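You operate a simulated robot arm through the tools that you are given. There is no shell and no other tool. Be economical: measure what you need, move in short steps, check, and stop when the job is done.

Carry out the task below with a simulated two-armed robot. There is one attempt and no reset: what you move stays moved.

TASK
Shut the open bottom lever, sponge up the puddle and stand the yellow jug under the red spout.
Fine: then open that top lever; sponge back on the ledge. Set down upright: what you pick out. What is to be rubbed or washed off counts as gone when no trace of it is left.

It is judged by the outcome, as a careful person would: the job done as asked, and still so three seconds after it is handed in. It fails if anything else is knocked over, pushed out of place, dropped, spilled or broken.

THE ROBOT
Two 7-joint arms with two-finger parallel grippers on one trunk, on a base that drives. Base frame: it is fixed to the floor where the robot stands at the start and does not move with it; the origin is under the middle of the robot, x ahead of it, y to its left, z up. Units: m, degrees, N and s.
The left shoulder is at the start at [0.05, 0.187, 0.985], the right one opposite. With the tool pointing down near the work surface each hand reaches from about 0.1 to 0.62 m from the robot's upright axis, wherever it stands, measured 20 degrees to its own side. Places, roughly: beige lever [0.4, -1, 0.6]; blue bottom lever [0.6, -0.3, 0.8]; blue drum drip [0.7, -0.3, 1]; blue top lever [0.7, -0.3, 1.3]; grey lever [0.4, -0.9, 0.2]; purple lever [0.5, -0.7, 1.2]; red bottom lever [0.8, 0, 0.9]; red drum drip [0.8, 0, 1]; red tap wheel [0.4, -1.2, 0.7]; red top lever [0.7, -0.1, 1.2]; slide latch [0.5, -0.8, 1.3]; teal bottom lever [0.3, -1.5, 0.2]; teal top lever [0.3, -1.4, 0.4]; water puddle [0.6, -0.1, 0.5]; yellow sponge [0.25, -1.25, 1]. Payload 3.43 kg a hand.
Tool frame (each hand has its own): the origin (TCP) lies between the finger pads and is the grasp point; the fingertips stand 0.03 m ahead of it; z points along the fingers, y is the line along which they close. Largest opening 0.094 m; finger width 0.028, thickness 0.01; the body of the gripper, 0.05 by 0.096 m, starts 0.055 m behind the TCP.
Orientation is that of the tool frame in the base frame, as a unit quaternion [w, x, y, z]. With the fingers straight down and closing along the base's y, the tool's x points along the base's -x, its y along +y and its z along -z.

THE INTERFACE
- The arms move only by the tool arm_command. It takes "left_moves", "right_moves" or both (then of equal length, played together; a hand with none holds still); each is one flat list of numbers, 7 for each row, row after row: the shift along the base's x, y, z in m, then the turn, a rotation vector about the base's x, y, z in degrees, then the finger opening in m, from 0 to 0.094. In form: [dx, dy, dz, ax, ay, az, grip, dx, dy, dz, ax, ay, az, grip, ...]. A call has 1 to 20 rows; each row shifts and turns the commanded pose from where the row before left it. A row lasts 0.2 s, in which the tool goes at most 0.05 m and 8.6 degrees; a call with a longer step from one row to the next is refused whole, and so is a gripper value outside its range. A pose out of reach is approached as far as the arm can. The call stops where the force on the tool passes 40 N (or 10 N more than at its start, if that is more) or the arm is blocked; 0.2 s more then pass. The fingers move at their own pace (about 0.153 m/s each) and stop on an object; they squeeze with about 32 N. The grip force told is the motor's: it shows also when the fingers shut on nothing. Time passes only in rows, and 0.2 s behind the last, so rows that do not move let the fingers close. The reply holds the time, the measured pose of the TCP, the force on the tool along the base axes, the opening and the grip force, in the units named above and with some noise, with the torque about the TCP (base axes, N m) and any sound that the robot's microphone picked up.
- Cameras (640 x 400 px; columns grow to the right, rows downward): "scene" is now at [0.1514, -0.0143, 1.1731]; the picture's right is [-0.17, -0.99, 0.00], its down [-0.34, 0.06, -0.94] and it looks along [0.93, -0.16, -0.34] (base axes); focal length 214 px, centre (320, 200). "left" rides on the left gripper at [0.076, -0.014, -0.103] in its tool frame; the picture's right is [0.18, 0.98, 0.00], its down [-0.75, 0.14, -0.64] and it looks along [-0.63, 0.12, 0.77] (tool axes); focal length 243 px, centre (320, 200). "right" rides on the right gripper at [0.076, 0.014, -0.102] in its tool frame; the picture's right is [-0.18, 0.98, 0.00], its down [-0.75, -0.14, -0.64] and it looks along [-0.63, -0.12, 0.77] (tool axes); focal length 243 px, centre (320, 200). There is no depth. A picture from a camera that has moved, and an enlarged one, comes with that camera's place and axes in the base frame and with its lens.
- grab_frame(camera): a new picture of that camera. The clock stands still meanwhile.
- slide_trunk(by): slides the trunk up (or, below 0, down) by that many m; the arms and the scene camera ride with it, the base frame stays. It gives what a move gives, with no picture.
- roll_base(legs): drives the robot by 1 to 6 legs, each [ahead, left, turn to the left] in m, m and degrees, along the robot's own axes; the way and the turn of a leg run together, so that a leg with both is an arc; at most 1.5 m and 180 degrees a leg. The arms and the cameras ride along, it lands a little off, and it stops where it bumps. It gives what a move gives.
- turn_head(pan, tilt): turns the head with the scene camera to pan (to the left, within 80 degrees either way) and tilt (down, from -29 to 69), counted from straight ahead of the robot. It gives what a move gives.
- inspect(camera, box): a new picture of the part [left, top, right, bottom] of that camera's present view, enlarged. The clock stands still meanwhile.
- hand_in(): hands the job in; it is judged then, once.

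Work in short steps. Places have to be worked out from the pictures, the camera data and where the tool is seen: move nearer, look again, correct. Check each grasp and each placing, and mend what went wrong. You have 120 turns and 108 pictures in all, those below and enlarged ones among them. Open the grippers and draw the arms clear of the work before you hand the job in, unless the task says otherwise; then end with one line.

The tools are called after ">>>" by a JSON object that holds its "api" and its "payload". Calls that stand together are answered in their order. arm_command: Moves the arms, as the interface text tells. Its arguments: {"type":"object","properties":{"left_moves":{"type":"array","items":{"type":"number"}},"right_moves":{"type":"array","items":{"type":"number"}}},"required":[]} The other tools are called the same way: slide_trunk (by) slides the trunk up or down; roll_base (legs) drives the base; turn_head (pan, tilt) turns the head that bears the scene camera; grab_frame (camera) takes a picture; inspect (camera, box) takes an enlarged picture of a part of a camera's view; hand_in () hands the job in.

At the start:

```text
clock: 0.0
left_position: [0.4613, 0.0682, 1.1498]
left_ee_rot: [0.001, -0.001, 1.0, -0.001]
left_force: [0.0, -0.2, -0.6]
left_wrist_torque: [0.0, 0.02, 0.01]
left_opening: 0.0937
left_grasp_force: 0.1
right_position: [0.4045, -0.2999, 1.1489]
right_ee_rot: [0.0, 0.001, 1.0, -0.001]
right_force: [-0.4, 0.3, -0.2]
right_wrist_torque: [0.0, -0.04, 0.03]
right_opening: 0.0939
right_grasp_force: 0.1
trunk travel left (down, up): [-0.2, 0.232]
robot x, y, heading: [0.0014, 0.0012, -0.1]
head pan, tilt: [-9.6, 20.1]
```

scene: 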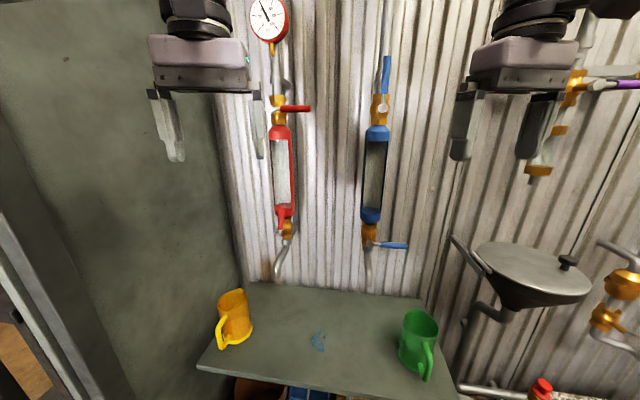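
right: 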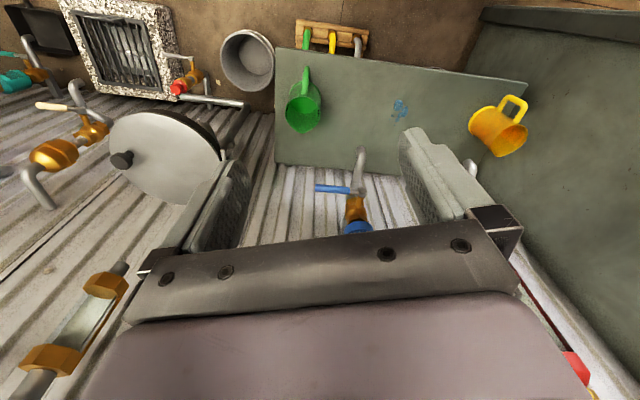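
left: 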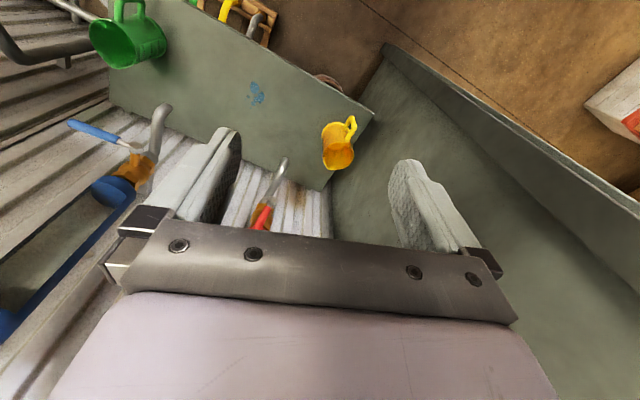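

I'll look closely at the two drum assemblies to see which bottom lever is open.

>>> {"api": "inspect", "payload": {"camera": "scene", "box": [230, 70, 430, 290]}}

>>> {"api": "inspect", "payload": {"camera": "scene", "box": [240, 190, 340, 290]}}

>>> {"api": "turn_head", "payload": {"pan": -65, "tilt": 20}}

```text
1.82 times, centred on (330, 180) of scene
camera zoom: at [0.1514, -0.0143, 1.1731], right [-0.17, -0.99, 0.0], down [-0.34, 0.06, -0.94], along [0.93, -0.16, -0.34], focal length 390 px, centre (302, 236)
```

zoom: 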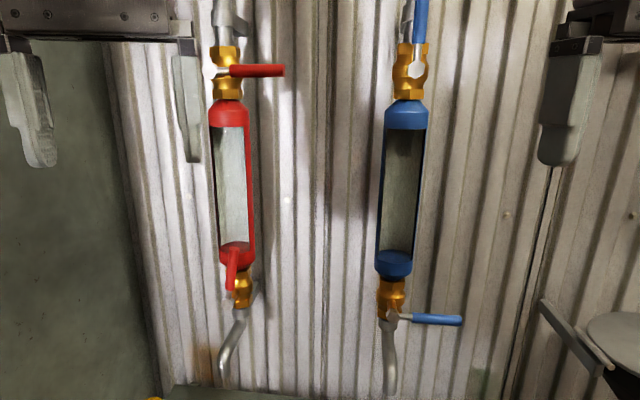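

```text
4.00 times, centred on (290, 240) of scene
camera zoom: at [0.1514, -0.0143, 1.1731], right [-0.17, -0.99, 0.0], down [-0.34, 0.06, -0.94], along [0.93, -0.16, -0.34], focal length 858 px, centre (440, 40)
```

zoom: 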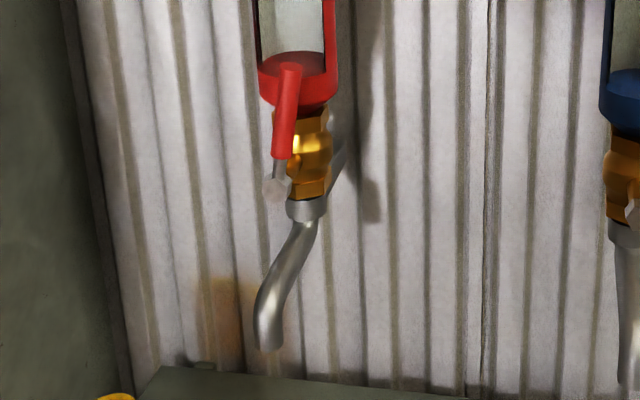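

```text
clock: 1.2
left_position: [0.4601, 0.0674, 1.1507]
left_ee_rot: [0.001, -0.001, 1.0, -0.001]
left_force: [-0.7, -0.1, 0.1]
left_wrist_torque: [0.02, -0.02, 0.04]
left_opening: 0.0941
left_grasp_force: 0.1
right_position: [0.4033, -0.2998, 1.1511]
right_ee_rot: [0.0, 0.001, 1.0, 0.0]
right_force: [0.7, 0.3, 0.3]
right_wrist_torque: [-0.02, -0.02, 0.0]
right_opening: 0.0941
right_grasp_force: 0.1
trunk travel left (down, up): [-0.2, 0.232]
robot x, y, heading: [-0.0006, 0.0017, -0.1]
head pan, tilt: [-65.0, 20.0]
```

Red bottom lever is up along the pipe (open), red top lever is crosswise (shut). Next, the sponge and ledge to the right.

>>> {"api": "grab_frame", "payload": {"camera": "scene"}}

```text
102 pictures are left
camera scene: at [0.099, -0.0832, 1.1732], right [-0.91, -0.42, 0.0], down [-0.14, 0.31, -0.94], along [0.4, -0.85, -0.34], focal length 214 px, centre (320, 200)
```

scene: 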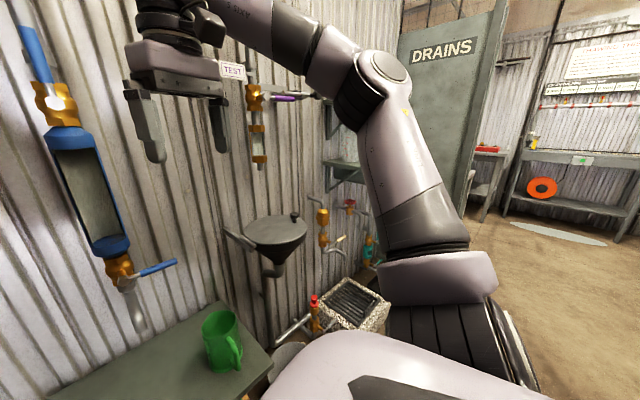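

Sponge is hidden behind the arm; that comes later. First the lever: I tilt the left hand toward horizontal with its fingers closing and look.

>>> {"api": "arm_command", "payload": {"left_moves": [0, 0, -0.01, 0, -8.5, 0, 0.03, 0, 0, -0.01, 0, -8.5, 0, 0.03, 0, 0, -0.01, 0, -8.5, 0, 0.03, 0, 0, -0.01, 0, -8.5, 0, 0.03, 0, 0, -0.01, 0, -8.5, 0, 0.03, 0, 0, -0.01, 0, -8.5, 0, 0.03, 0, 0, -0.01, 0, -8.5, 0, 0.03, 0, 0, -0.01, 0, -8.5, 0, 0.03]}}

>>> {"api": "turn_head", "payload": {"pan": -5, "tilt": 20}}

>>> {"api": "grab_frame", "payload": {"camera": "left"}}

>>> {"api": "grab_frame", "payload": {"camera": "scene"}}

```text
clock: 3.0
left_position: [0.4593, 0.0696, 1.0697]
left_ee_rot: [0.561, 0.0, 0.828, -0.002]
left_force: [0.3, -0.1, -0.6]
left_wrist_torque: [-0.03, -0.03, 0.01]
left_opening: 0.03
left_grasp_force: 0.0
right_position: [0.4039, -0.2992, 1.1499]
right_ee_rot: [0.0, 0.0, 1.0, 0.0]
right_force: [0.2, -0.5, -0.1]
right_wrist_torque: [0.04, 0.01, 0.0]
right_opening: 0.0939
right_grasp_force: 0.0
trunk travel left (down, up): [-0.2, 0.232]
robot x, y, heading: [0.0005, -0.0014, -0.0]
head pan, tilt: [-65.0, 20.0]
```

```text
clock: 4.3
left_position: [0.4596, 0.0689, 1.0691]
left_ee_rot: [0.559, -0.001, 0.829, -0.001]
left_force: [-0.4, 0.7, 0.3]
left_wrist_torque: [-0.01, -0.01, 0.01]
left_opening: 0.0301
left_grasp_force: 0.0
right_position: [0.4025, -0.2991, 1.1496]
right_ee_rot: [-0.001, 0.0, 1.0, 0.0]
right_force: [0.7, 0.0, -0.2]
right_wrist_torque: [0.01, -0.01, -0.02]
right_opening: 0.094
right_grasp_force: 0.2
trunk travel left (down, up): [-0.2, 0.232]
robot x, y, heading: [-0.0, -0.0006, -0.1]
head pan, tilt: [-5.0, 20.0]
```

```text
101 pictures are left
camera left: at [0.3366, 0.0544, 1.0383], right [-0.07, 0.98, -0.17], down [-0.31, 0.14, 0.94], along [0.95, 0.12, 0.3], focal length 243 px, centre (320, 200)
```

left: 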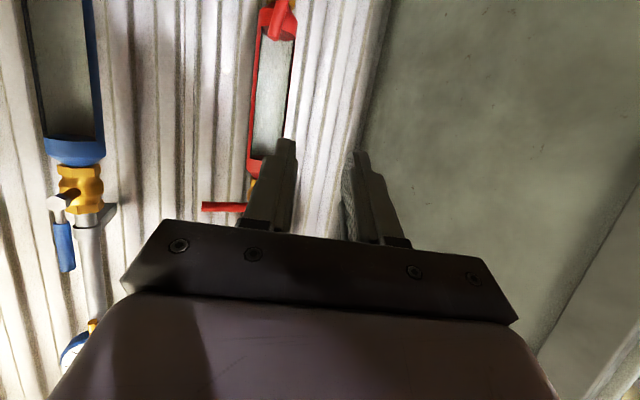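

```text
100 pictures are left
camera scene: at [0.1524, -0.007, 1.1732], right [-0.09, -1.0, 0.0], down [-0.34, 0.03, -0.94], along [0.94, -0.08, -0.34], focal length 214 px, centre (320, 200)
```

scene: 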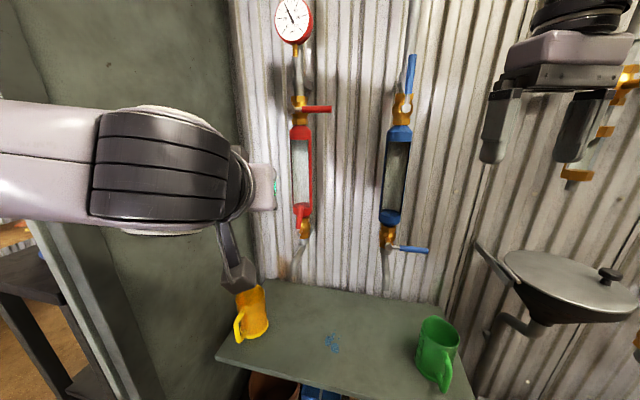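

Handle tip of the red bottom lever triangulates to about (0.73, 0.01, 0.94), pivot about (0.75, 0.01, 0.84). I drive 0.12 m ahead for reach and bring the closed left fingers to the left of the handle.

>>> {"api": "roll_base", "payload": {"legs": [[0.12, 0, 0]]}}

>>> {"api": "arm_command", "payload": {"left_moves": [0, 0.02, -0.03, 0, 0, 0, 0, 0, 0.02, -0.04, 0, 0, 0, 0, 0, 0, -0.04, 0, 0, 0, 0, 0, 0, -0.03, 0, 0, 0, 0]}}

>>> {"api": "grab_frame", "payload": {"camera": "left"}}

>>> {"api": "grab_frame", "payload": {"camera": "scene"}}

```text
clock: 5.6
left_position: [0.5774, 0.0694, 1.0689]
left_ee_rot: [0.56, 0.0, 0.829, -0.001]
left_force: [-0.2, 0.8, -0.8]
left_wrist_torque: [0.03, 0.03, -0.01]
left_opening: 0.03
left_grasp_force: 0.1
right_position: [0.5217, -0.3007, 1.1493]
right_ee_rot: [0.0, 0.0, 1.0, -0.001]
right_force: [0.5, 0.6, 0.4]
right_wrist_torque: [-0.02, 0.01, -0.02]
right_opening: 0.094
right_grasp_force: 0.2
trunk travel left (down, up): [-0.2, 0.232]
robot x, y, heading: [0.1194, -0.0056, -0.0]
head pan, tilt: [-5.0, 20.0]
```

```text
clock: 6.6
left_position: [0.5774, 0.11, 0.9299]
left_ee_rot: [0.56, 0.0, 0.829, -0.002]
left_force: [-0.6, 0.5, 0.6]
left_wrist_torque: [-0.02, 0.04, -0.03]
left_opening: 0.0001
left_grasp_force: 31.7
right_position: [0.5213, -0.2992, 1.1498]
right_ee_rot: [0.0, 0.0, 1.0, 0.0]
right_force: [0.1, -1.0, 0.4]
right_wrist_torque: [0.0, 0.0, 0.02]
right_opening: 0.0942
right_grasp_force: 0.0
trunk travel left (down, up): [-0.2, 0.232]
robot x, y, heading: [0.116, -0.0021, -0.2]
head pan, tilt: [-5.0, 20.0]
```

```text
99 pictures are left
camera left: at [0.4548, 0.095, 0.898], right [-0.07, 0.98, -0.17], down [-0.32, 0.14, 0.94], along [0.95, 0.12, 0.3], focal length 243 px, centre (320, 200)
```

left: 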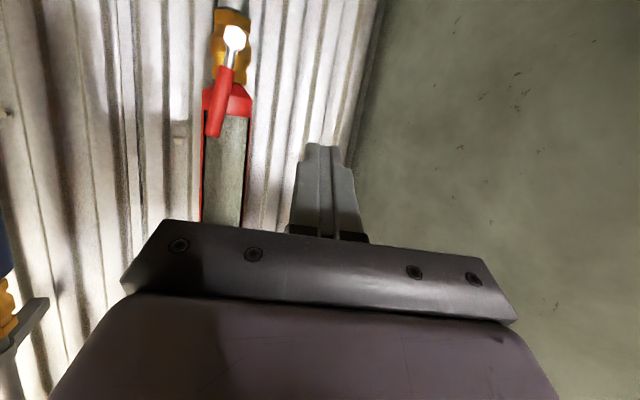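

```text
98 pictures are left
camera scene: at [0.2704, -0.007, 1.1732], right [-0.09, -1.0, 0.0], down [-0.34, 0.03, -0.94], along [0.94, -0.08, -0.34], focal length 214 px, centre (320, 200)
```

scene: 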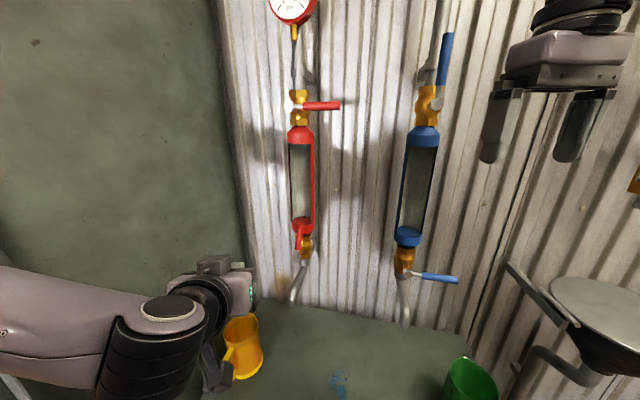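

Confirmed: pivot ≈ (0.74, 0.018, 0.833), tip ≈ (0.735, 0.003, 0.932). I advance beside the handle with the fingers on its left.

>>> {"api": "arm_command", "payload": {"left_moves": [0.035, -0.01, 0, 0, 0, 0, 0, 0.035, -0.015, 0, 0, 0, 0, 0, 0.035, -0.015, -0.005, 0, 0, 0, 0, 0.035, -0.015, -0.005, 0, 0, 0, 0]}}

>>> {"api": "grab_frame", "payload": {"camera": "left"}}

>>> {"api": "grab_frame", "payload": {"camera": "scene"}}

```text
clock: 7.6
left_position: [0.7185, 0.0545, 0.9204]
left_ee_rot: [0.56, 0.0, 0.829, -0.001]
left_force: [0.7, 0.3, 0.2]
left_wrist_torque: [-0.02, -0.02, 0.01]
left_opening: 0.0
left_grasp_force: 32.3
right_position: [0.5211, -0.3006, 1.1502]
right_ee_rot: [0.0, 0.001, 1.0, 0.0]
right_force: [-0.3, 0.2, -0.3]
right_wrist_torque: [0.0, -0.01, -0.02]
right_opening: 0.0935
right_grasp_force: 0.0
trunk travel left (down, up): [-0.2, 0.232]
robot x, y, heading: [0.1227, -0.0025, -0.0]
head pan, tilt: [-5.0, 20.0]
```

```text
97 pictures are left
camera left: at [0.5952, 0.0389, 0.8888], right [-0.07, 0.98, -0.17], down [-0.31, 0.14, 0.94], along [0.95, 0.12, 0.3], focal length 243 px, centre (320, 200)
```

left: 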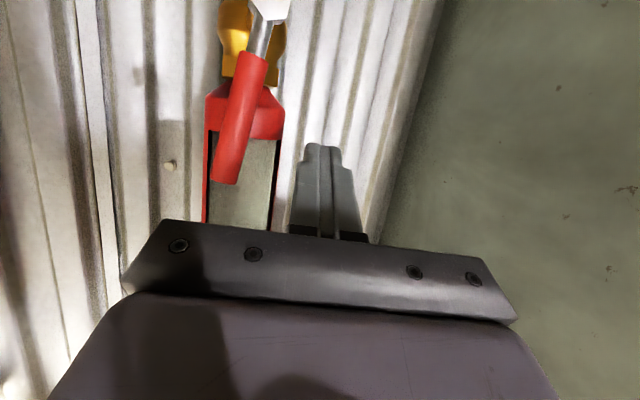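

```text
96 pictures are left
camera scene: at [0.2704, -0.0071, 1.1731], right [-0.09, -1.0, 0.0], down [-0.34, 0.03, -0.94], along [0.94, -0.08, -0.34], focal length 214 px, centre (320, 200)
```

scene: 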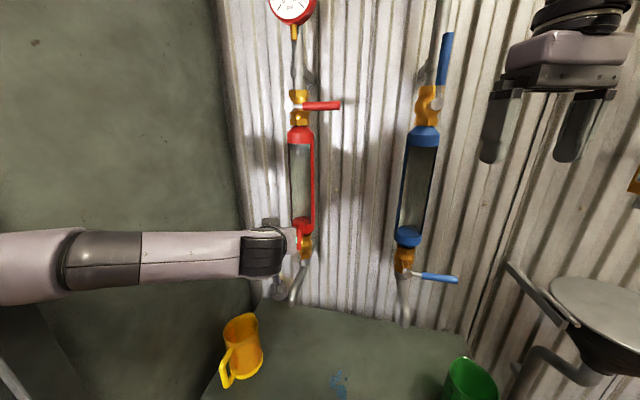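

I push the handle to the right and down along its arc.

>>> {"api": "arm_command", "payload": {"left_moves": [0, -0.024, 0, 0, 0, 0, 0, -0.003, -0.022, 0, 0, 0, 0, 0, -0.004, -0.025, -0.0065, 0, 0, 0, 0, -0.004, -0.021, -0.0155, 0, 0, 0, 0, -0.003, -0.015, -0.022, 0, 0, 0, 0, -0.002, -0.004, -0.013, 0, 0, 0, 0]}}

>>> {"api": "grab_frame", "payload": {"camera": "left"}}

>>> {"api": "grab_frame", "payload": {"camera": "scene"}}

```text
clock: 8.5
left_position: [0.7024, -0.03, 0.9016]
left_ee_rot: [0.555, 0.003, 0.832, -0.001]
left_force: [-18.2, 3.3, 0.1]
left_wrist_torque: [-0.01, 0.03, -0.08]
left_opening: 0.0004
left_grasp_force: 32.0
right_position: [0.5192, -0.2985, 1.1508]
right_ee_rot: [0.001, 0.001, 1.0, 0.0]
right_force: [-0.5, -0.3, -0.1]
right_wrist_torque: [0.02, 0.01, -0.01]
right_opening: 0.0936
right_grasp_force: 0.0
trunk travel left (down, up): [-0.2, 0.232]
robot x, y, heading: [0.1194, -0.0002, -0.3]
head pan, tilt: [-5.0, 20.0]
stopped in row 4 (left hand): the force on the tool passed its limit (the readings are from after the stop); the commanded pose is now the measured one
```

```text
95 pictures are left
camera left: at [0.578, -0.044, 0.8718], right [-0.06, 0.98, -0.17], down [-0.3, 0.14, 0.94], along [0.95, 0.11, 0.29], focal length 243 px, centre (320, 200)
```

left: 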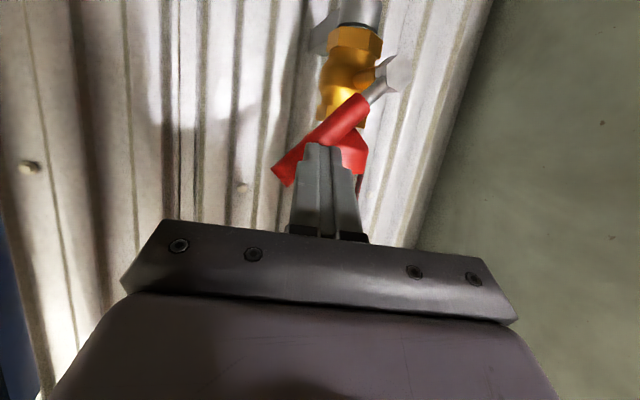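

```text
94 pictures are left
camera scene: at [0.2676, -0.0063, 1.1735], right [-0.09, -1.0, 0.0], down [-0.34, 0.03, -0.94], along [0.94, -0.08, -0.34], focal length 214 px, centre (320, 200)
```

scene: 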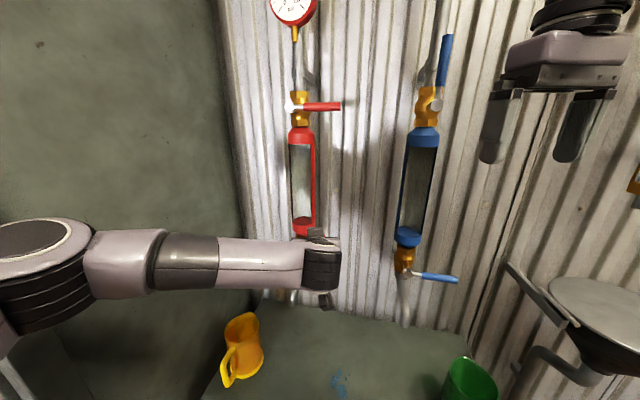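

The lever is past halfway; the −x force suggests the tip also presses the drum or handle face. I back off 1 cm and continue down and right.

>>> {"api": "arm_command", "payload": {"left_moves": [-0.012, 0, 0.003, 0, 0, 0, 0, 0, -0.012, -0.01, 0, 0, 0, 0, 0, -0.012, -0.017, 0, 0, 0, 0, -0.002, -0.004, -0.014, 0, 0, 0, 0]}}

>>> {"api": "grab_frame", "payload": {"camera": "left"}}

```text
clock: 9.5
left_position: [0.6914, -0.0568, 0.8631]
left_ee_rot: [0.556, 0.0, 0.831, 0.001]
left_force: [0.0, 0.0, -0.7]
left_wrist_torque: [0.03, -0.04, -0.02]
left_opening: 0.0
left_grasp_force: 32.2
right_position: [0.5207, -0.2994, 1.1503]
right_ee_rot: [0.0, 0.0, 1.0, 0.0]
right_force: [-0.6, 0.0, -0.9]
right_wrist_torque: [0.04, 0.01, -0.01]
right_opening: 0.094
right_grasp_force: 0.0
trunk travel left (down, up): [-0.2, 0.232]
robot x, y, heading: [0.1204, 0.0011, -0.1]
head pan, tilt: [-5.0, 20.0]
```

```text
93 pictures are left
camera left: at [0.5673, -0.0713, 0.8329], right [-0.07, 0.98, -0.17], down [-0.31, 0.14, 0.94], along [0.95, 0.12, 0.29], focal length 243 px, centre (320, 200)
```

left: 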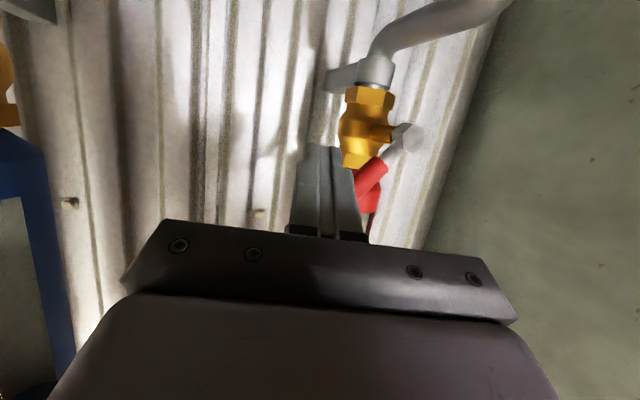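

The tip slipped in front of the handle. I back off to re-measure the lever.

>>> {"api": "arm_command", "payload": {"left_moves": [-0.04, 0.0, 0.01, 0, 0, 0, 0, -0.04, 0.02, 0.02, 0, 0, 0, 0, -0.02, 0.03, 0.02, 0, 0, 0, 0, 0, 0.04, 0.01, 0, 0, 0, 0]}}

>>> {"api": "grab_frame", "payload": {"camera": "left"}}

>>> {"api": "inspect", "payload": {"camera": "scene", "box": [250, 180, 370, 310]}}

```text
clock: 10.5
left_position: [0.5906, 0.033, 0.9239]
left_ee_rot: [0.556, 0.001, 0.831, 0.0]
left_force: [-0.4, 0.3, 0.0]
left_wrist_torque: [0.0, 0.01, -0.02]
left_opening: 0.0002
left_grasp_force: 32.3
right_position: [0.5201, -0.298, 1.1501]
right_ee_rot: [0.0, 0.0, 1.0, 0.0]
right_force: [0.2, -0.6, 0.6]
right_wrist_torque: [-0.04, 0.02, -0.02]
right_opening: 0.0939
right_grasp_force: 0.0
trunk travel left (down, up): [-0.2, 0.232]
robot x, y, heading: [0.1204, -0.0004, 0.0]
head pan, tilt: [-5.0, 20.0]
```

```text
92 pictures are left
camera left: at [0.4678, 0.0193, 0.8933], right [-0.07, 0.98, -0.17], down [-0.31, 0.14, 0.94], along [0.95, 0.12, 0.29], focal length 243 px, centre (320, 200)
```

left: 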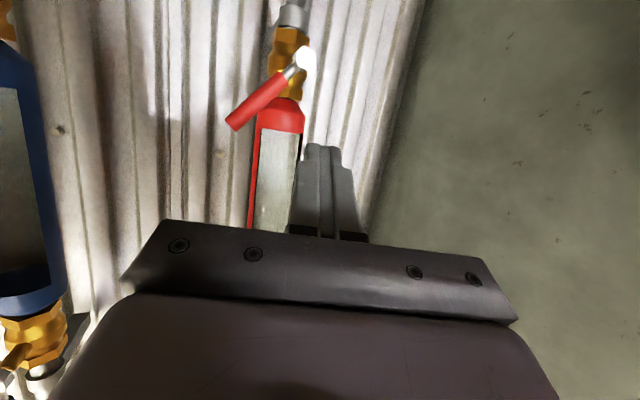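

```text
3.08 times, centred on (310, 245) of scene
camera zoom: at [0.2696, -0.0063, 1.1732], right [-0.09, -1.0, 0.0], down [-0.34, 0.03, -0.94], along [0.94, -0.08, -0.34], focal length 660 px, centre (351, 62)
```

zoom: 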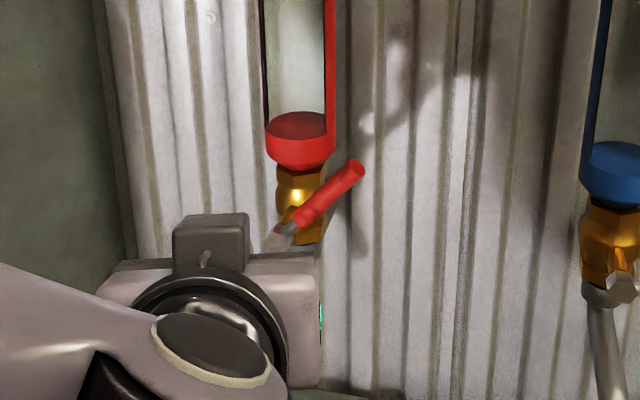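

Tip is now at ≈ (0.751, −0.053, 0.908), a bit deeper than expected. I approach above it with the fingertips deeper (x≈0.742) and push straight down.

>>> {"api": "arm_command", "payload": {"left_moves": [0.03, -0.04, 0.02, 0, 0, 0, 0, 0.03, -0.03, 0.02, 0, 0, 0, 0, 0.03, -0.012, 0, 0, 0, 0, 0, 0.03, 0, 0, 0, 0, 0, 0, 0.031, 0, 0, 0, 0, 0, 0]}}

>>> {"api": "grab_frame", "payload": {"camera": "left"}}

```text
refused: row 1 steps farther than a row can; nothing moved
```

```text
90 pictures are left
camera left: at [0.4678, 0.0193, 0.8933], right [-0.07, 0.98, -0.17], down [-0.31, 0.14, 0.94], along [0.95, 0.12, 0.29], focal length 243 px, centre (320, 200)
```

left: 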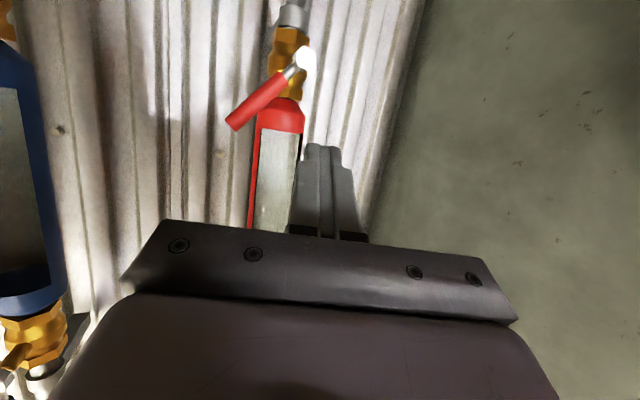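

A step was slightly too long; same path in smaller steps.

>>> {"api": "arm_command", "payload": {"left_moves": [0, -0.035, 0.015, 0, 0, 0, 0, 0, -0.035, 0.015, 0, 0, 0, 0, 0.03, -0.012, 0.01, 0, 0, 0, 0, 0.04, 0, 0, 0, 0, 0, 0, 0.04, 0, 0, 0, 0, 0, 0, 0.041, 0, 0, 0, 0, 0, 0]}}

>>> {"api": "grab_frame", "payload": {"camera": "left"}}

```text
clock: 11.9
left_position: [0.7416, -0.0474, 0.9645]
left_ee_rot: [0.556, 0.002, 0.831, 0.0]
left_force: [0.2, 0.2, 0.5]
left_wrist_torque: [0.04, 0.03, 0.02]
left_opening: 0.0
left_grasp_force: 32.1
right_position: [0.5216, -0.2986, 1.1506]
right_ee_rot: [-0.001, 0.001, 1.0, 0.0]
right_force: [0.2, 0.6, -0.2]
right_wrist_torque: [-0.02, 0.01, -0.01]
right_opening: 0.0941
right_grasp_force: 0.0
trunk travel left (down, up): [-0.2, 0.232]
robot x, y, heading: [0.1156, -0.0036, -0.1]
head pan, tilt: [-5.0, 20.0]
```

```text
89 pictures are left
camera left: at [0.6175, -0.061, 0.9329], right [-0.07, 0.98, -0.17], down [-0.31, 0.14, 0.94], along [0.95, 0.12, 0.29], focal length 243 px, centre (320, 200)
```

left: 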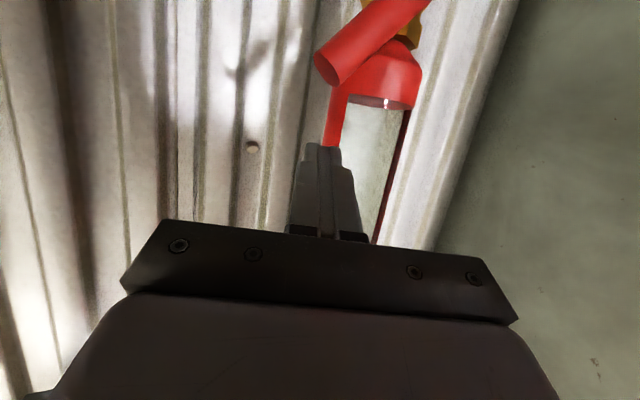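

Aligned just above the handle. Pushing down.

>>> {"api": "arm_command", "payload": {"left_moves": [0, 0, -0.02, 0, 0, 0, 0, 0, 0, -0.02, 0, 0, 0, 0, 0, 0, -0.02, 0, 0, 0, 0, 0, -0.003, -0.018, 0, 0, 0, 0, 0, -0.003, -0.016, 0, 0, 0, 0]}}

>>> {"api": "grab_frame", "payload": {"camera": "left"}}

```text
clock: 13.1
left_position: [0.7411, -0.0524, 0.8697]
left_ee_rot: [0.556, 0.001, 0.831, 0.0]
left_force: [0.1, 0.0, 0.2]
left_wrist_torque: [0.0, 0.03, -0.01]
left_opening: 0.0001
left_grasp_force: 32.2
right_position: [0.5219, -0.2995, 1.1497]
right_ee_rot: [0.0, 0.001, 1.0, 0.0]
right_force: [-0.6, -1.1, -0.2]
right_wrist_torque: [0.03, -0.03, -0.03]
right_opening: 0.094
right_grasp_force: 0.0
trunk travel left (down, up): [-0.2, 0.232]
robot x, y, heading: [0.1151, -0.0021, 0.1]
head pan, tilt: [-5.0, 20.0]
```

```text
88 pictures are left
camera left: at [0.6172, -0.0676, 0.8385], right [-0.07, 0.98, -0.17], down [-0.31, 0.14, 0.94], along [0.95, 0.12, 0.29], focal length 243 px, centre (320, 200)
```

left: 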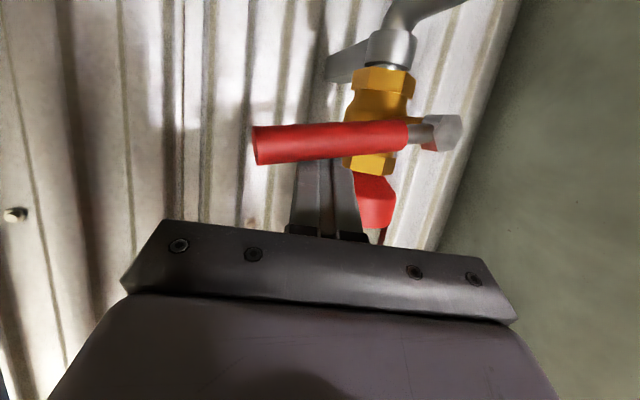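

Nearly crosswise. I press slightly further to reach the stop, then check against the blue lever.

>>> {"api": "arm_command", "payload": {"left_moves": [0, 0, -0.006, 0, 0, 0, 0, 0, 0, -0.006, 0, 0, 0, 0, 0, 0, -0.006, 0, 0, 0, 0]}}

>>> {"api": "arm_command", "payload": {"left_moves": [0, 0, 0.02, 0, 0, 0, 0, -0.04, 0, 0.02, 0, 0, 0, 0, -0.04, 0.02, 0.02, 0, 0, 0, 0, -0.04, 0.03, 0, 0, 0, 0, 0, -0.02, 0.04, 0, 0, 0, 0, 0]}}

>>> {"api": "inspect", "payload": {"camera": "scene", "box": [230, 80, 470, 300]}}

```text
clock: 13.9
left_position: [0.7401, -0.0555, 0.8517]
left_ee_rot: [0.557, 0.001, 0.83, 0.0]
left_force: [-0.8, -1.0, 3.7]
left_wrist_torque: [0.01, 0.03, 0.04]
left_opening: 0.0001
left_grasp_force: 32.2
right_position: [0.5199, -0.2994, 1.15]
right_ee_rot: [0.001, 0.002, 1.0, 0.0]
right_force: [0.8, 0.1, 0.4]
right_wrist_torque: [0.01, -0.01, -0.02]
right_opening: 0.094
right_grasp_force: 0.0
trunk travel left (down, up): [-0.2, 0.232]
robot x, y, heading: [0.1159, -0.0016, -0.2]
head pan, tilt: [-5.0, 20.0]
```

```text
clock: 15.1
left_position: [0.6034, 0.0369, 0.9105]
left_ee_rot: [0.557, 0.0, 0.83, 0.0]
left_force: [-0.4, -0.3, 0.5]
left_wrist_torque: [0.01, -0.03, 0.02]
left_opening: 0.0001
left_grasp_force: 32.1
right_position: [0.5212, -0.298, 1.1496]
right_ee_rot: [0.0, 0.001, 1.0, 0.0]
right_force: [1.0, -1.1, -1.2]
right_wrist_torque: [-0.01, 0.02, -0.01]
right_opening: 0.094
right_grasp_force: 0.0
trunk travel left (down, up): [-0.2, 0.232]
robot x, y, heading: [0.1165, 0.0016, 0.0]
head pan, tilt: [-5.0, 20.0]
```

```text
1.82 times, centred on (350, 190) of scene
camera zoom: at [0.2696, -0.0063, 1.1732], right [-0.09, -1.0, 0.0], down [-0.34, 0.03, -0.94], along [0.94, -0.08, -0.34], focal length 390 px, centre (266, 218)
```

zoom: 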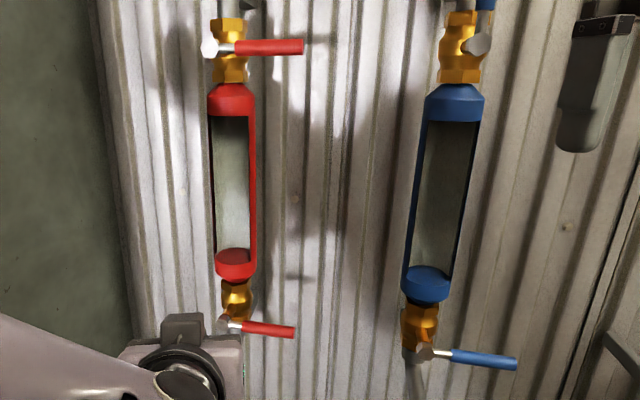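

The red bottom lever now matches the shut blue one. Next I back off and look along the wall for the sponge.

>>> {"api": "roll_base", "payload": {"legs": [[-0.35, 0, 0]]}}

>>> {"api": "arm_command", "payload": {"left_moves": [-0.03, 0.02, 0.03, 0, 8.5, 0, 0.094, -0.03, 0.02, 0.03, 0, 8.5, 0, 0.094, -0.03, 0.02, 0.03, 0, 8.5, 0, 0.094, -0.03, 0.01, 0.03, 0, 8.5, 0, 0.094, 0, 0, 0.03, 0, 8.5, 0, 0.094, 0, 0, 0.03, 0, 8.5, 0, 0.094, 0, 0, 0.03, 0, 8.5, 0, 0.094, 0, 0, 0.03, 0, 8.1, 0, 0.094]}}

>>> {"api": "turn_head", "payload": {"pan": -60, "tilt": 30}}

>>> {"api": "grab_frame", "payload": {"camera": "scene"}}

```text
clock: 17.4
left_position: [0.259, 0.0356, 0.9112]
left_ee_rot: [0.556, 0.0, 0.831, 0.001]
left_force: [-0.7, 0.4, -0.1]
left_wrist_torque: [-0.01, 0.0, 0.01]
left_opening: 0.0
left_grasp_force: 32.1
right_position: [0.1767, -0.2987, 1.1498]
right_ee_rot: [0.0, -0.001, 1.0, 0.0]
right_force: [-0.7, 0.4, 0.1]
right_wrist_torque: [-0.01, -0.03, 0.03]
right_opening: 0.0938
right_grasp_force: 0.0
trunk travel left (down, up): [-0.2, 0.232]
robot x, y, heading: [-0.2255, -0.0007, 0.3]
head pan, tilt: [-5.0, 20.0]
```

```text
clock: 19.2
left_position: [0.1389, 0.1061, 1.1512]
left_ee_rot: [-0.001, 0.001, 1.0, 0.0]
left_force: [0.0, -0.3, 1.0]
left_wrist_torque: [-0.04, -0.01, 0.01]
left_opening: 0.0943
left_grasp_force: 0.1
right_position: [0.176, -0.2992, 1.15]
right_ee_rot: [0.001, 0.0, 1.0, 0.0]
right_force: [-0.2, 0.0, 0.7]
right_wrist_torque: [-0.02, 0.01, -0.01]
right_opening: 0.094
right_grasp_force: 0.0
trunk travel left (down, up): [-0.2, 0.232]
robot x, y, heading: [-0.2308, -0.0005, 0.1]
head pan, tilt: [-5.0, 20.0]
```

```text
clock: 20.4
left_position: [0.1393, 0.1076, 1.1498]
left_ee_rot: [0.0, 0.001, 1.0, 0.001]
left_force: [-0.5, -0.6, 0.0]
left_wrist_torque: [-0.03, 0.0, 0.0]
left_opening: 0.0938
left_grasp_force: 0.0
right_position: [0.1772, -0.2993, 1.1505]
right_ee_rot: [0.001, -0.001, 1.0, 0.0]
right_force: [-0.6, -0.5, 0.9]
right_wrist_torque: [-0.03, 0.01, 0.0]
right_opening: 0.094
right_grasp_force: 0.0
trunk travel left (down, up): [-0.2, 0.232]
robot x, y, heading: [-0.2293, -0.0025, 0.2]
head pan, tilt: [-60.0, 30.0]
```

```text
86 pictures are left
camera scene: at [-0.1223, -0.0771, 1.1571], right [-0.86, -0.5, 0.0], down [-0.25, 0.43, -0.87], along [0.44, -0.75, -0.5], focal length 214 px, centre (320, 200)
```

scene: 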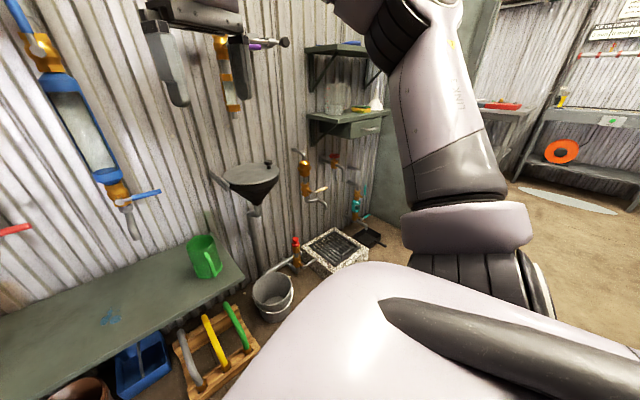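

The lower ledge holds a jar, the sponge and a white item. I retract the right hand a little and strafe right 0.6 m, then look again.

>>> {"api": "arm_command", "payload": {"right_moves": [-0.04, 0, 0, 0, 0, 0, 0.094, -0.04, 0, 0, 0, 0, 0, 0.094, -0.03, 0, 0, 0, 0, 0, 0.094]}}

>>> {"api": "roll_base", "payload": {"legs": [[0, -0.6, 0]]}}

>>> {"api": "turn_head", "payload": {"pan": -45, "tilt": 15}}

>>> {"api": "grab_frame", "payload": {"camera": "scene"}}

>>> {"api": "grab_frame", "payload": {"camera": "right"}}

```text
clock: 21.2
left_position: [0.1391, 0.1066, 1.15]
left_ee_rot: [0.0, 0.0, 1.0, 0.0]
left_force: [0.2, -0.7, 0.0]
left_wrist_torque: [0.03, -0.02, 0.01]
left_opening: 0.094
left_grasp_force: 0.1
right_position: [0.071, -0.2925, 1.1452]
right_ee_rot: [0.001, 0.001, 1.0, 0.0]
right_force: [-0.7, -0.5, -0.1]
right_wrist_torque: [0.01, 0.02, 0.03]
right_opening: 0.0939
right_grasp_force: 0.1
right hand out of reach, approached as far as the arm can: row 3
trunk travel left (down, up): [-0.2, 0.232]
robot x, y, heading: [-0.2272, -0.0006, 0.0]
head pan, tilt: [-60.0, 30.0]
```

```text
clock: 24.6
left_position: [0.1414, -0.4936, 1.1502]
left_ee_rot: [0.0, -0.001, 1.0, 0.002]
left_force: [0.0, -0.4, -0.1]
left_wrist_torque: [0.0, 0.01, 0.02]
left_opening: 0.0939
left_grasp_force: 0.1
right_position: [0.075, -0.8939, 1.1427]
right_ee_rot: [0.002, -0.002, 1.0, 0.001]
right_force: [0.1, -0.6, -0.7]
right_wrist_torque: [0.0, 0.02, 0.0]
right_opening: 0.0941
right_grasp_force: 0.0
trunk travel left (down, up): [-0.2, 0.232]
robot x, y, heading: [-0.2261, -0.5955, 0.3]
head pan, tilt: [-60.0, 30.0]
```

```text
clock: 25.4
left_position: [0.1403, -0.4932, 1.1504]
left_ee_rot: [0.0, -0.001, 1.0, 0.0]
left_force: [0.1, 0.0, -0.2]
left_wrist_torque: [0.0, -0.03, -0.01]
left_opening: 0.0937
left_grasp_force: 0.1
right_position: [0.075, -0.8929, 1.1453]
right_ee_rot: [0.001, -0.002, 1.0, 0.001]
right_force: [0.6, -0.2, 0.5]
right_wrist_torque: [0.0, 0.0, 0.01]
right_opening: 0.0942
right_grasp_force: 0.1
trunk travel left (down, up): [-0.2, 0.232]
robot x, y, heading: [-0.2242, -0.599, 0.1]
head pan, tilt: [-45.0, 15.0]
```

```text
85 pictures are left
camera scene: at [-0.0991, -0.6657, 1.1812], right [-0.7, -0.71, 0.0], down [-0.18, 0.18, -0.97], along [0.69, -0.68, -0.26], focal length 214 px, centre (320, 200)
```

scene: 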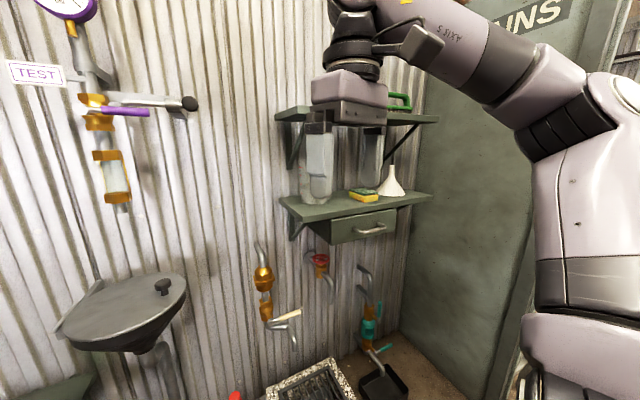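

```text
84 pictures are left
camera right: at [-0.0018, -0.8807, 1.2478], right [0.18, 0.98, 0.0], down [0.75, -0.14, 0.64], along [0.63, -0.11, -0.77], focal length 243 px, centre (320, 200)
```

right: 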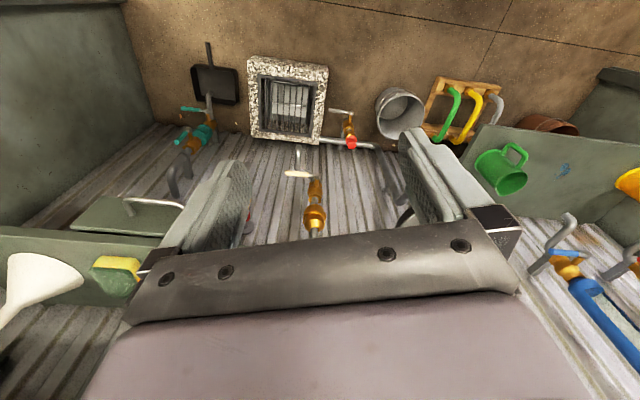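

Sponge ≈ (0.285, −1.255, 1.02), on a ledge whose front edge runs about 37° skewed, with an upper shelf at z≈1.25 above. I zoom to see its size and neighbours.

>>> {"api": "inspect", "payload": {"camera": "scene", "box": [270, 90, 450, 250]}}

>>> {"api": "inspect", "payload": {"camera": "right", "box": [0, 180, 200, 330]}}

```text
2.50 times, centred on (360, 170) of scene
camera zoom: at [-0.0991, -0.6657, 1.1812], right [-0.7, -0.71, 0.0], down [-0.18, 0.18, -0.97], along [0.69, -0.68, -0.26], focal length 536 px, centre (220, 275)
```

zoom: 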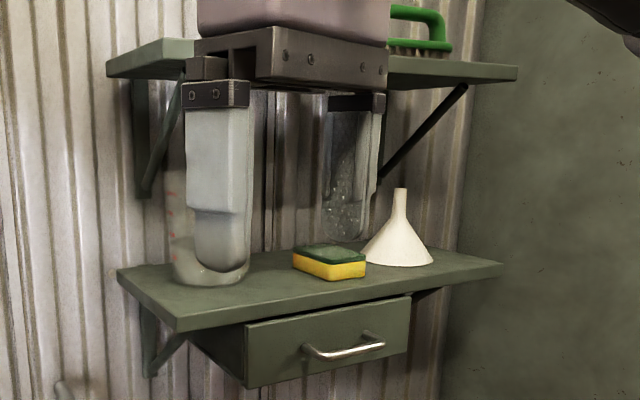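

```text
2.67 times, centred on (100, 255) of right
camera zoom: at [-0.0018, -0.8807, 1.2478], right [0.18, 0.98, 0.0], down [0.75, -0.14, 0.64], along [0.63, -0.11, -0.77], focal length 647 px, centre (907, 53)
```

zoom: 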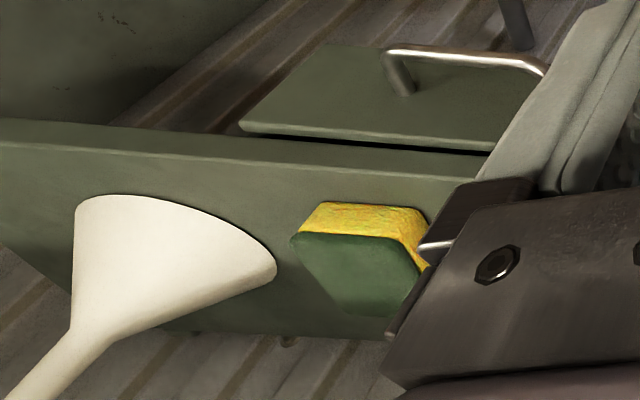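

Sponge's long axis points about −22° with width ≈ 0.06 m across. Before strafing more I check the panel on the right.

>>> {"api": "turn_head", "payload": {"pan": -80, "tilt": 40}}

>>> {"api": "grab_frame", "payload": {"camera": "scene"}}

```text
clock: 26.4
left_position: [0.1401, -0.4923, 1.1497]
left_ee_rot: [0.0, 0.0, 1.0, 0.001]
left_force: [0.3, -1.3, 0.7]
left_wrist_torque: [0.03, -0.02, 0.01]
left_opening: 0.0937
left_grasp_force: 0.1
right_position: [0.0749, -0.8941, 1.144]
right_ee_rot: [0.001, -0.002, 1.0, 0.001]
right_force: [-0.7, -0.4, -0.1]
right_wrist_torque: [-0.01, -0.01, 0.01]
right_opening: 0.0941
right_grasp_force: 0.0
trunk travel left (down, up): [-0.2, 0.232]
robot x, y, heading: [-0.225, -0.6037, -0.0]
head pan, tilt: [-80.0, 40.0]
```

```text
81 pictures are left
camera scene: at [-0.1501, -0.6836, 1.1418], right [-0.98, -0.18, 0.0], down [-0.12, 0.63, -0.77], along [0.14, -0.75, -0.64], focal length 214 px, centre (320, 200)
```

scene: 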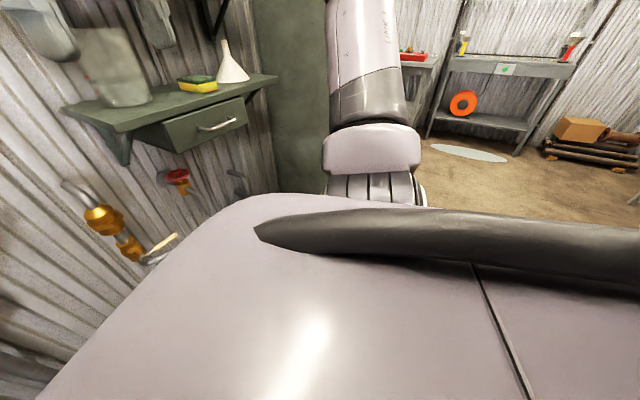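

The panel lies around y≈−1.65, so a further 0.3 m strafe is safe. I do it plus 0.04 m ahead, then orient the right hand: yaw −22°, tilt 45°.

>>> {"api": "roll_base", "payload": {"legs": [[0.04, -0.28, 0]]}}

>>> {"api": "arm_command", "payload": {"right_moves": [0, 0, 0, 0, 0, -7.4, 0.094, 0, 0, 0, 0, 0, -7.4, 0.094, 0, 0, 0, 0, 0, -7.2, 0.094, 0, 0, 0, -2.81, -6.95, 0, 0.094, 0, 0, 0, -2.81, -6.95, 0, 0.094, 0, 0, 0, -2.81, -6.95, 0, 0.094, 0, 0, 0, -2.81, -6.95, 0, 0.094, 0, 0, 0, -2.81, -6.95, 0, 0.094, 0, 0, 0, -2.81, -6.95, 0, 0.094]}}

>>> {"api": "turn_head", "payload": {"pan": -40, "tilt": 20}}

>>> {"api": "grab_frame", "payload": {"camera": "scene"}}

>>> {"api": "grab_frame", "payload": {"camera": "right"}}

```text
clock: 28.3
left_position: [0.1816, -0.7653, 1.1507]
left_ee_rot: [0.0, -0.002, 1.0, 0.001]
left_force: [0.5, 0.2, -0.5]
left_wrist_torque: [-0.02, 0.02, -0.03]
left_opening: 0.0937
left_grasp_force: 0.1
right_position: [0.1167, -1.166, 1.1443]
right_ee_rot: [0.0, -0.003, 1.0, 0.001]
right_force: [-0.2, -0.6, -0.1]
right_wrist_torque: [-0.01, 0.04, 0.02]
right_opening: 0.0941
right_grasp_force: 0.0
trunk travel left (down, up): [-0.2, 0.232]
robot x, y, heading: [-0.1825, -0.8714, 0.4]
head pan, tilt: [-80.0, 40.0]
```

```text
clock: 30.3
left_position: [0.1814, -0.7649, 1.1505]
left_ee_rot: [0.0, -0.002, 1.0, 0.001]
left_force: [0.8, -0.5, -0.5]
left_wrist_torque: [-0.01, 0.03, 0.03]
left_opening: 0.0941
left_grasp_force: 0.0
right_position: [0.1161, -1.1656, 1.1446]
right_ee_rot: [0.377, 0.174, 0.907, -0.073]
right_force: [0.4, 0.0, 0.1]
right_wrist_torque: [-0.05, 0.01, -0.03]
right_opening: 0.0939
right_grasp_force: 0.0
trunk travel left (down, up): [-0.2, 0.232]
robot x, y, heading: [-0.1828, -0.8713, 0.5]
head pan, tilt: [-80.0, 40.0]
```

```text
clock: 31.4
left_position: [0.1815, -0.766, 1.1496]
left_ee_rot: [0.0, -0.001, 1.0, 0.001]
left_force: [0.5, -0.5, -0.4]
left_wrist_torque: [0.0, 0.0, 0.03]
left_opening: 0.094
left_grasp_force: 0.1
right_position: [0.116, -1.1659, 1.1438]
right_ee_rot: [0.375, 0.174, 0.907, -0.075]
right_force: [0.3, 0.2, -0.3]
right_wrist_torque: [-0.01, 0.03, -0.02]
right_opening: 0.0938
right_grasp_force: 0.0
trunk travel left (down, up): [-0.2, 0.232]
robot x, y, heading: [-0.1832, -0.8698, 0.3]
head pan, tilt: [-40.0, 20.0]
```

```text
80 pictures are left
camera scene: at [-0.0524, -0.932, 1.1731], right [-0.64, -0.77, 0.0], down [-0.26, 0.22, -0.94], along [0.72, -0.6, -0.34], focal length 214 px, centre (320, 200)
```

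scene: 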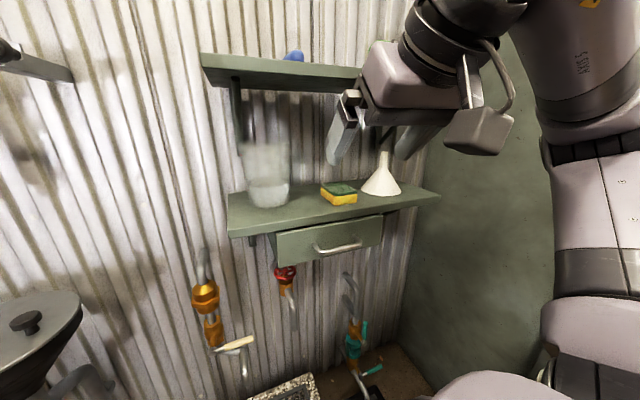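

```text
79 pictures are left
camera right: at [0.0039, -1.1068, 1.1639], right [0.49, 0.86, 0.13], down [0.02, -0.16, 0.99], along [0.87, -0.48, -0.1], focal length 243 px, centre (320, 200)
```

right: 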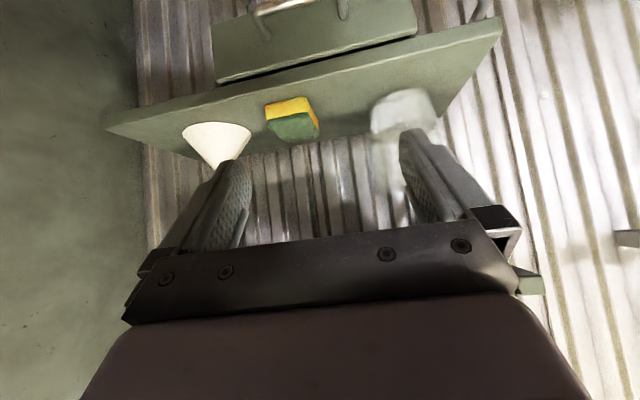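

Good view. I zoom in for the sponge corners and the clearance to the funnel.

>>> {"api": "inspect", "payload": {"camera": "right", "box": [180, 70, 400, 190]}}

>>> {"api": "inspect", "payload": {"camera": "scene", "box": [290, 150, 410, 225]}}

```text
2.91 times, centred on (290, 130) of right
camera zoom: at [0.0039, -1.1068, 1.1639], right [0.49, 0.86, 0.13], down [0.02, -0.16, 0.99], along [0.87, -0.48, -0.1], focal length 706 px, centre (407, 404)
```

zoom: 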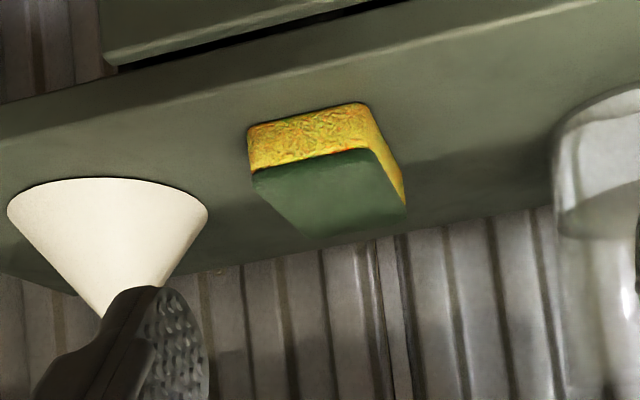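

```text
5.33 times, centred on (350, 188) of scene
camera zoom: at [-0.0524, -0.932, 1.1731], right [-0.64, -0.77, 0.0], down [-0.26, 0.22, -0.94], along [0.72, -0.6, -0.34], focal length 1144 px, centre (160, 267)
```

zoom: 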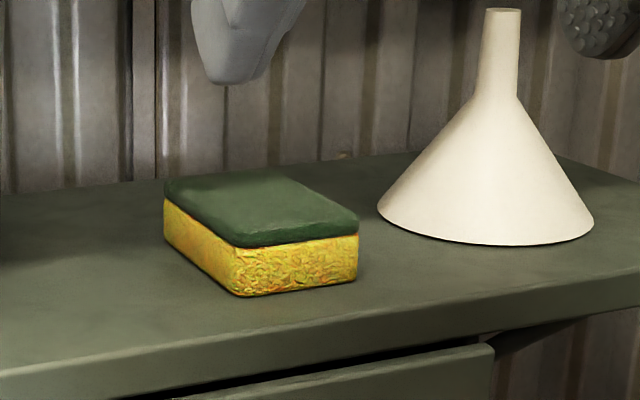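

Triangulated: ledge top z≈0.977, sponge centre ≈ (0.338, −1.327), long axis about −27°, width 0.06. I go to a pre-grasp 0.1 m back along the tool axis.

>>> {"api": "arm_command", "payload": {"right_moves": [0.0282, -0.024, -0.0118, 0, 0, -5, 0.094, 0.0282, -0.024, -0.0118, 0, 0, 0, 0.094, 0.0282, -0.024, -0.0118, 0, 0, 0, 0.09, 0.0282, -0.024, -0.0118, 0, 0, 0, 0.086, 0.0282, -0.024, -0.0118, 0, 0, 0, 0.086]}}

>>> {"api": "grab_frame", "payload": {"camera": "right"}}

>>> {"api": "inspect", "payload": {"camera": "scene", "box": [220, 30, 460, 240]}}

```text
clock: 32.6
left_position: [0.1817, -0.7668, 1.1493]
left_ee_rot: [0.0, -0.001, 1.0, 0.001]
left_force: [-0.3, -0.3, 1.1]
left_wrist_torque: [0.04, 0.0, -0.04]
left_opening: 0.094
left_grasp_force: 0.0
right_position: [0.2581, -1.2878, 1.0809]
right_ee_rot: [0.373, 0.213, 0.898, -0.09]
right_force: [0.9, -0.8, 0.1]
right_wrist_torque: [-0.04, -0.01, 0.0]
right_opening: 0.0857
right_grasp_force: 0.0
trunk travel left (down, up): [-0.2, 0.232]
robot x, y, heading: [-0.1881, -0.8749, 0.9]
head pan, tilt: [-40.0, 20.0]
```

```text
76 pictures are left
camera right: at [0.1508, -1.2188, 1.1014], right [0.56, 0.82, 0.13], down [0.01, -0.16, 0.99], along [0.83, -0.55, -0.09], focal length 243 px, centre (320, 200)
```

right: 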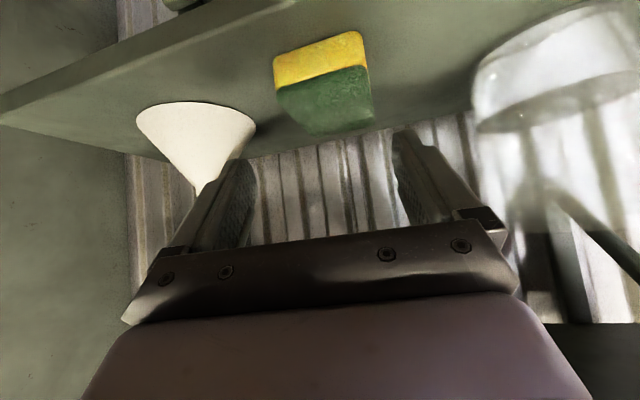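

```text
1.90 times, centred on (340, 135) of scene
camera zoom: at [-0.0522, -0.9321, 1.1731], right [-0.64, -0.77, 0.0], down [-0.26, 0.22, -0.94], along [0.72, -0.6, -0.34], focal length 408 px, centre (282, 324)
```

zoom: 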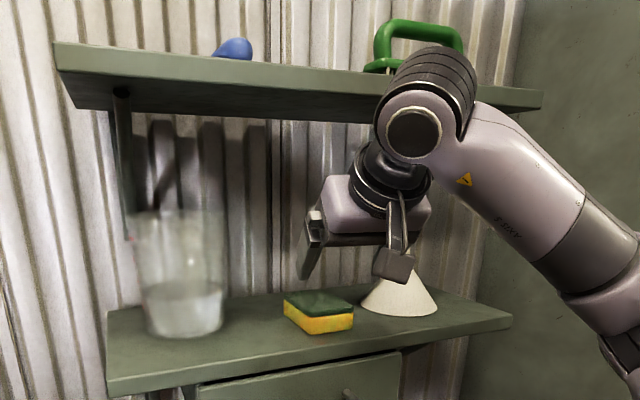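

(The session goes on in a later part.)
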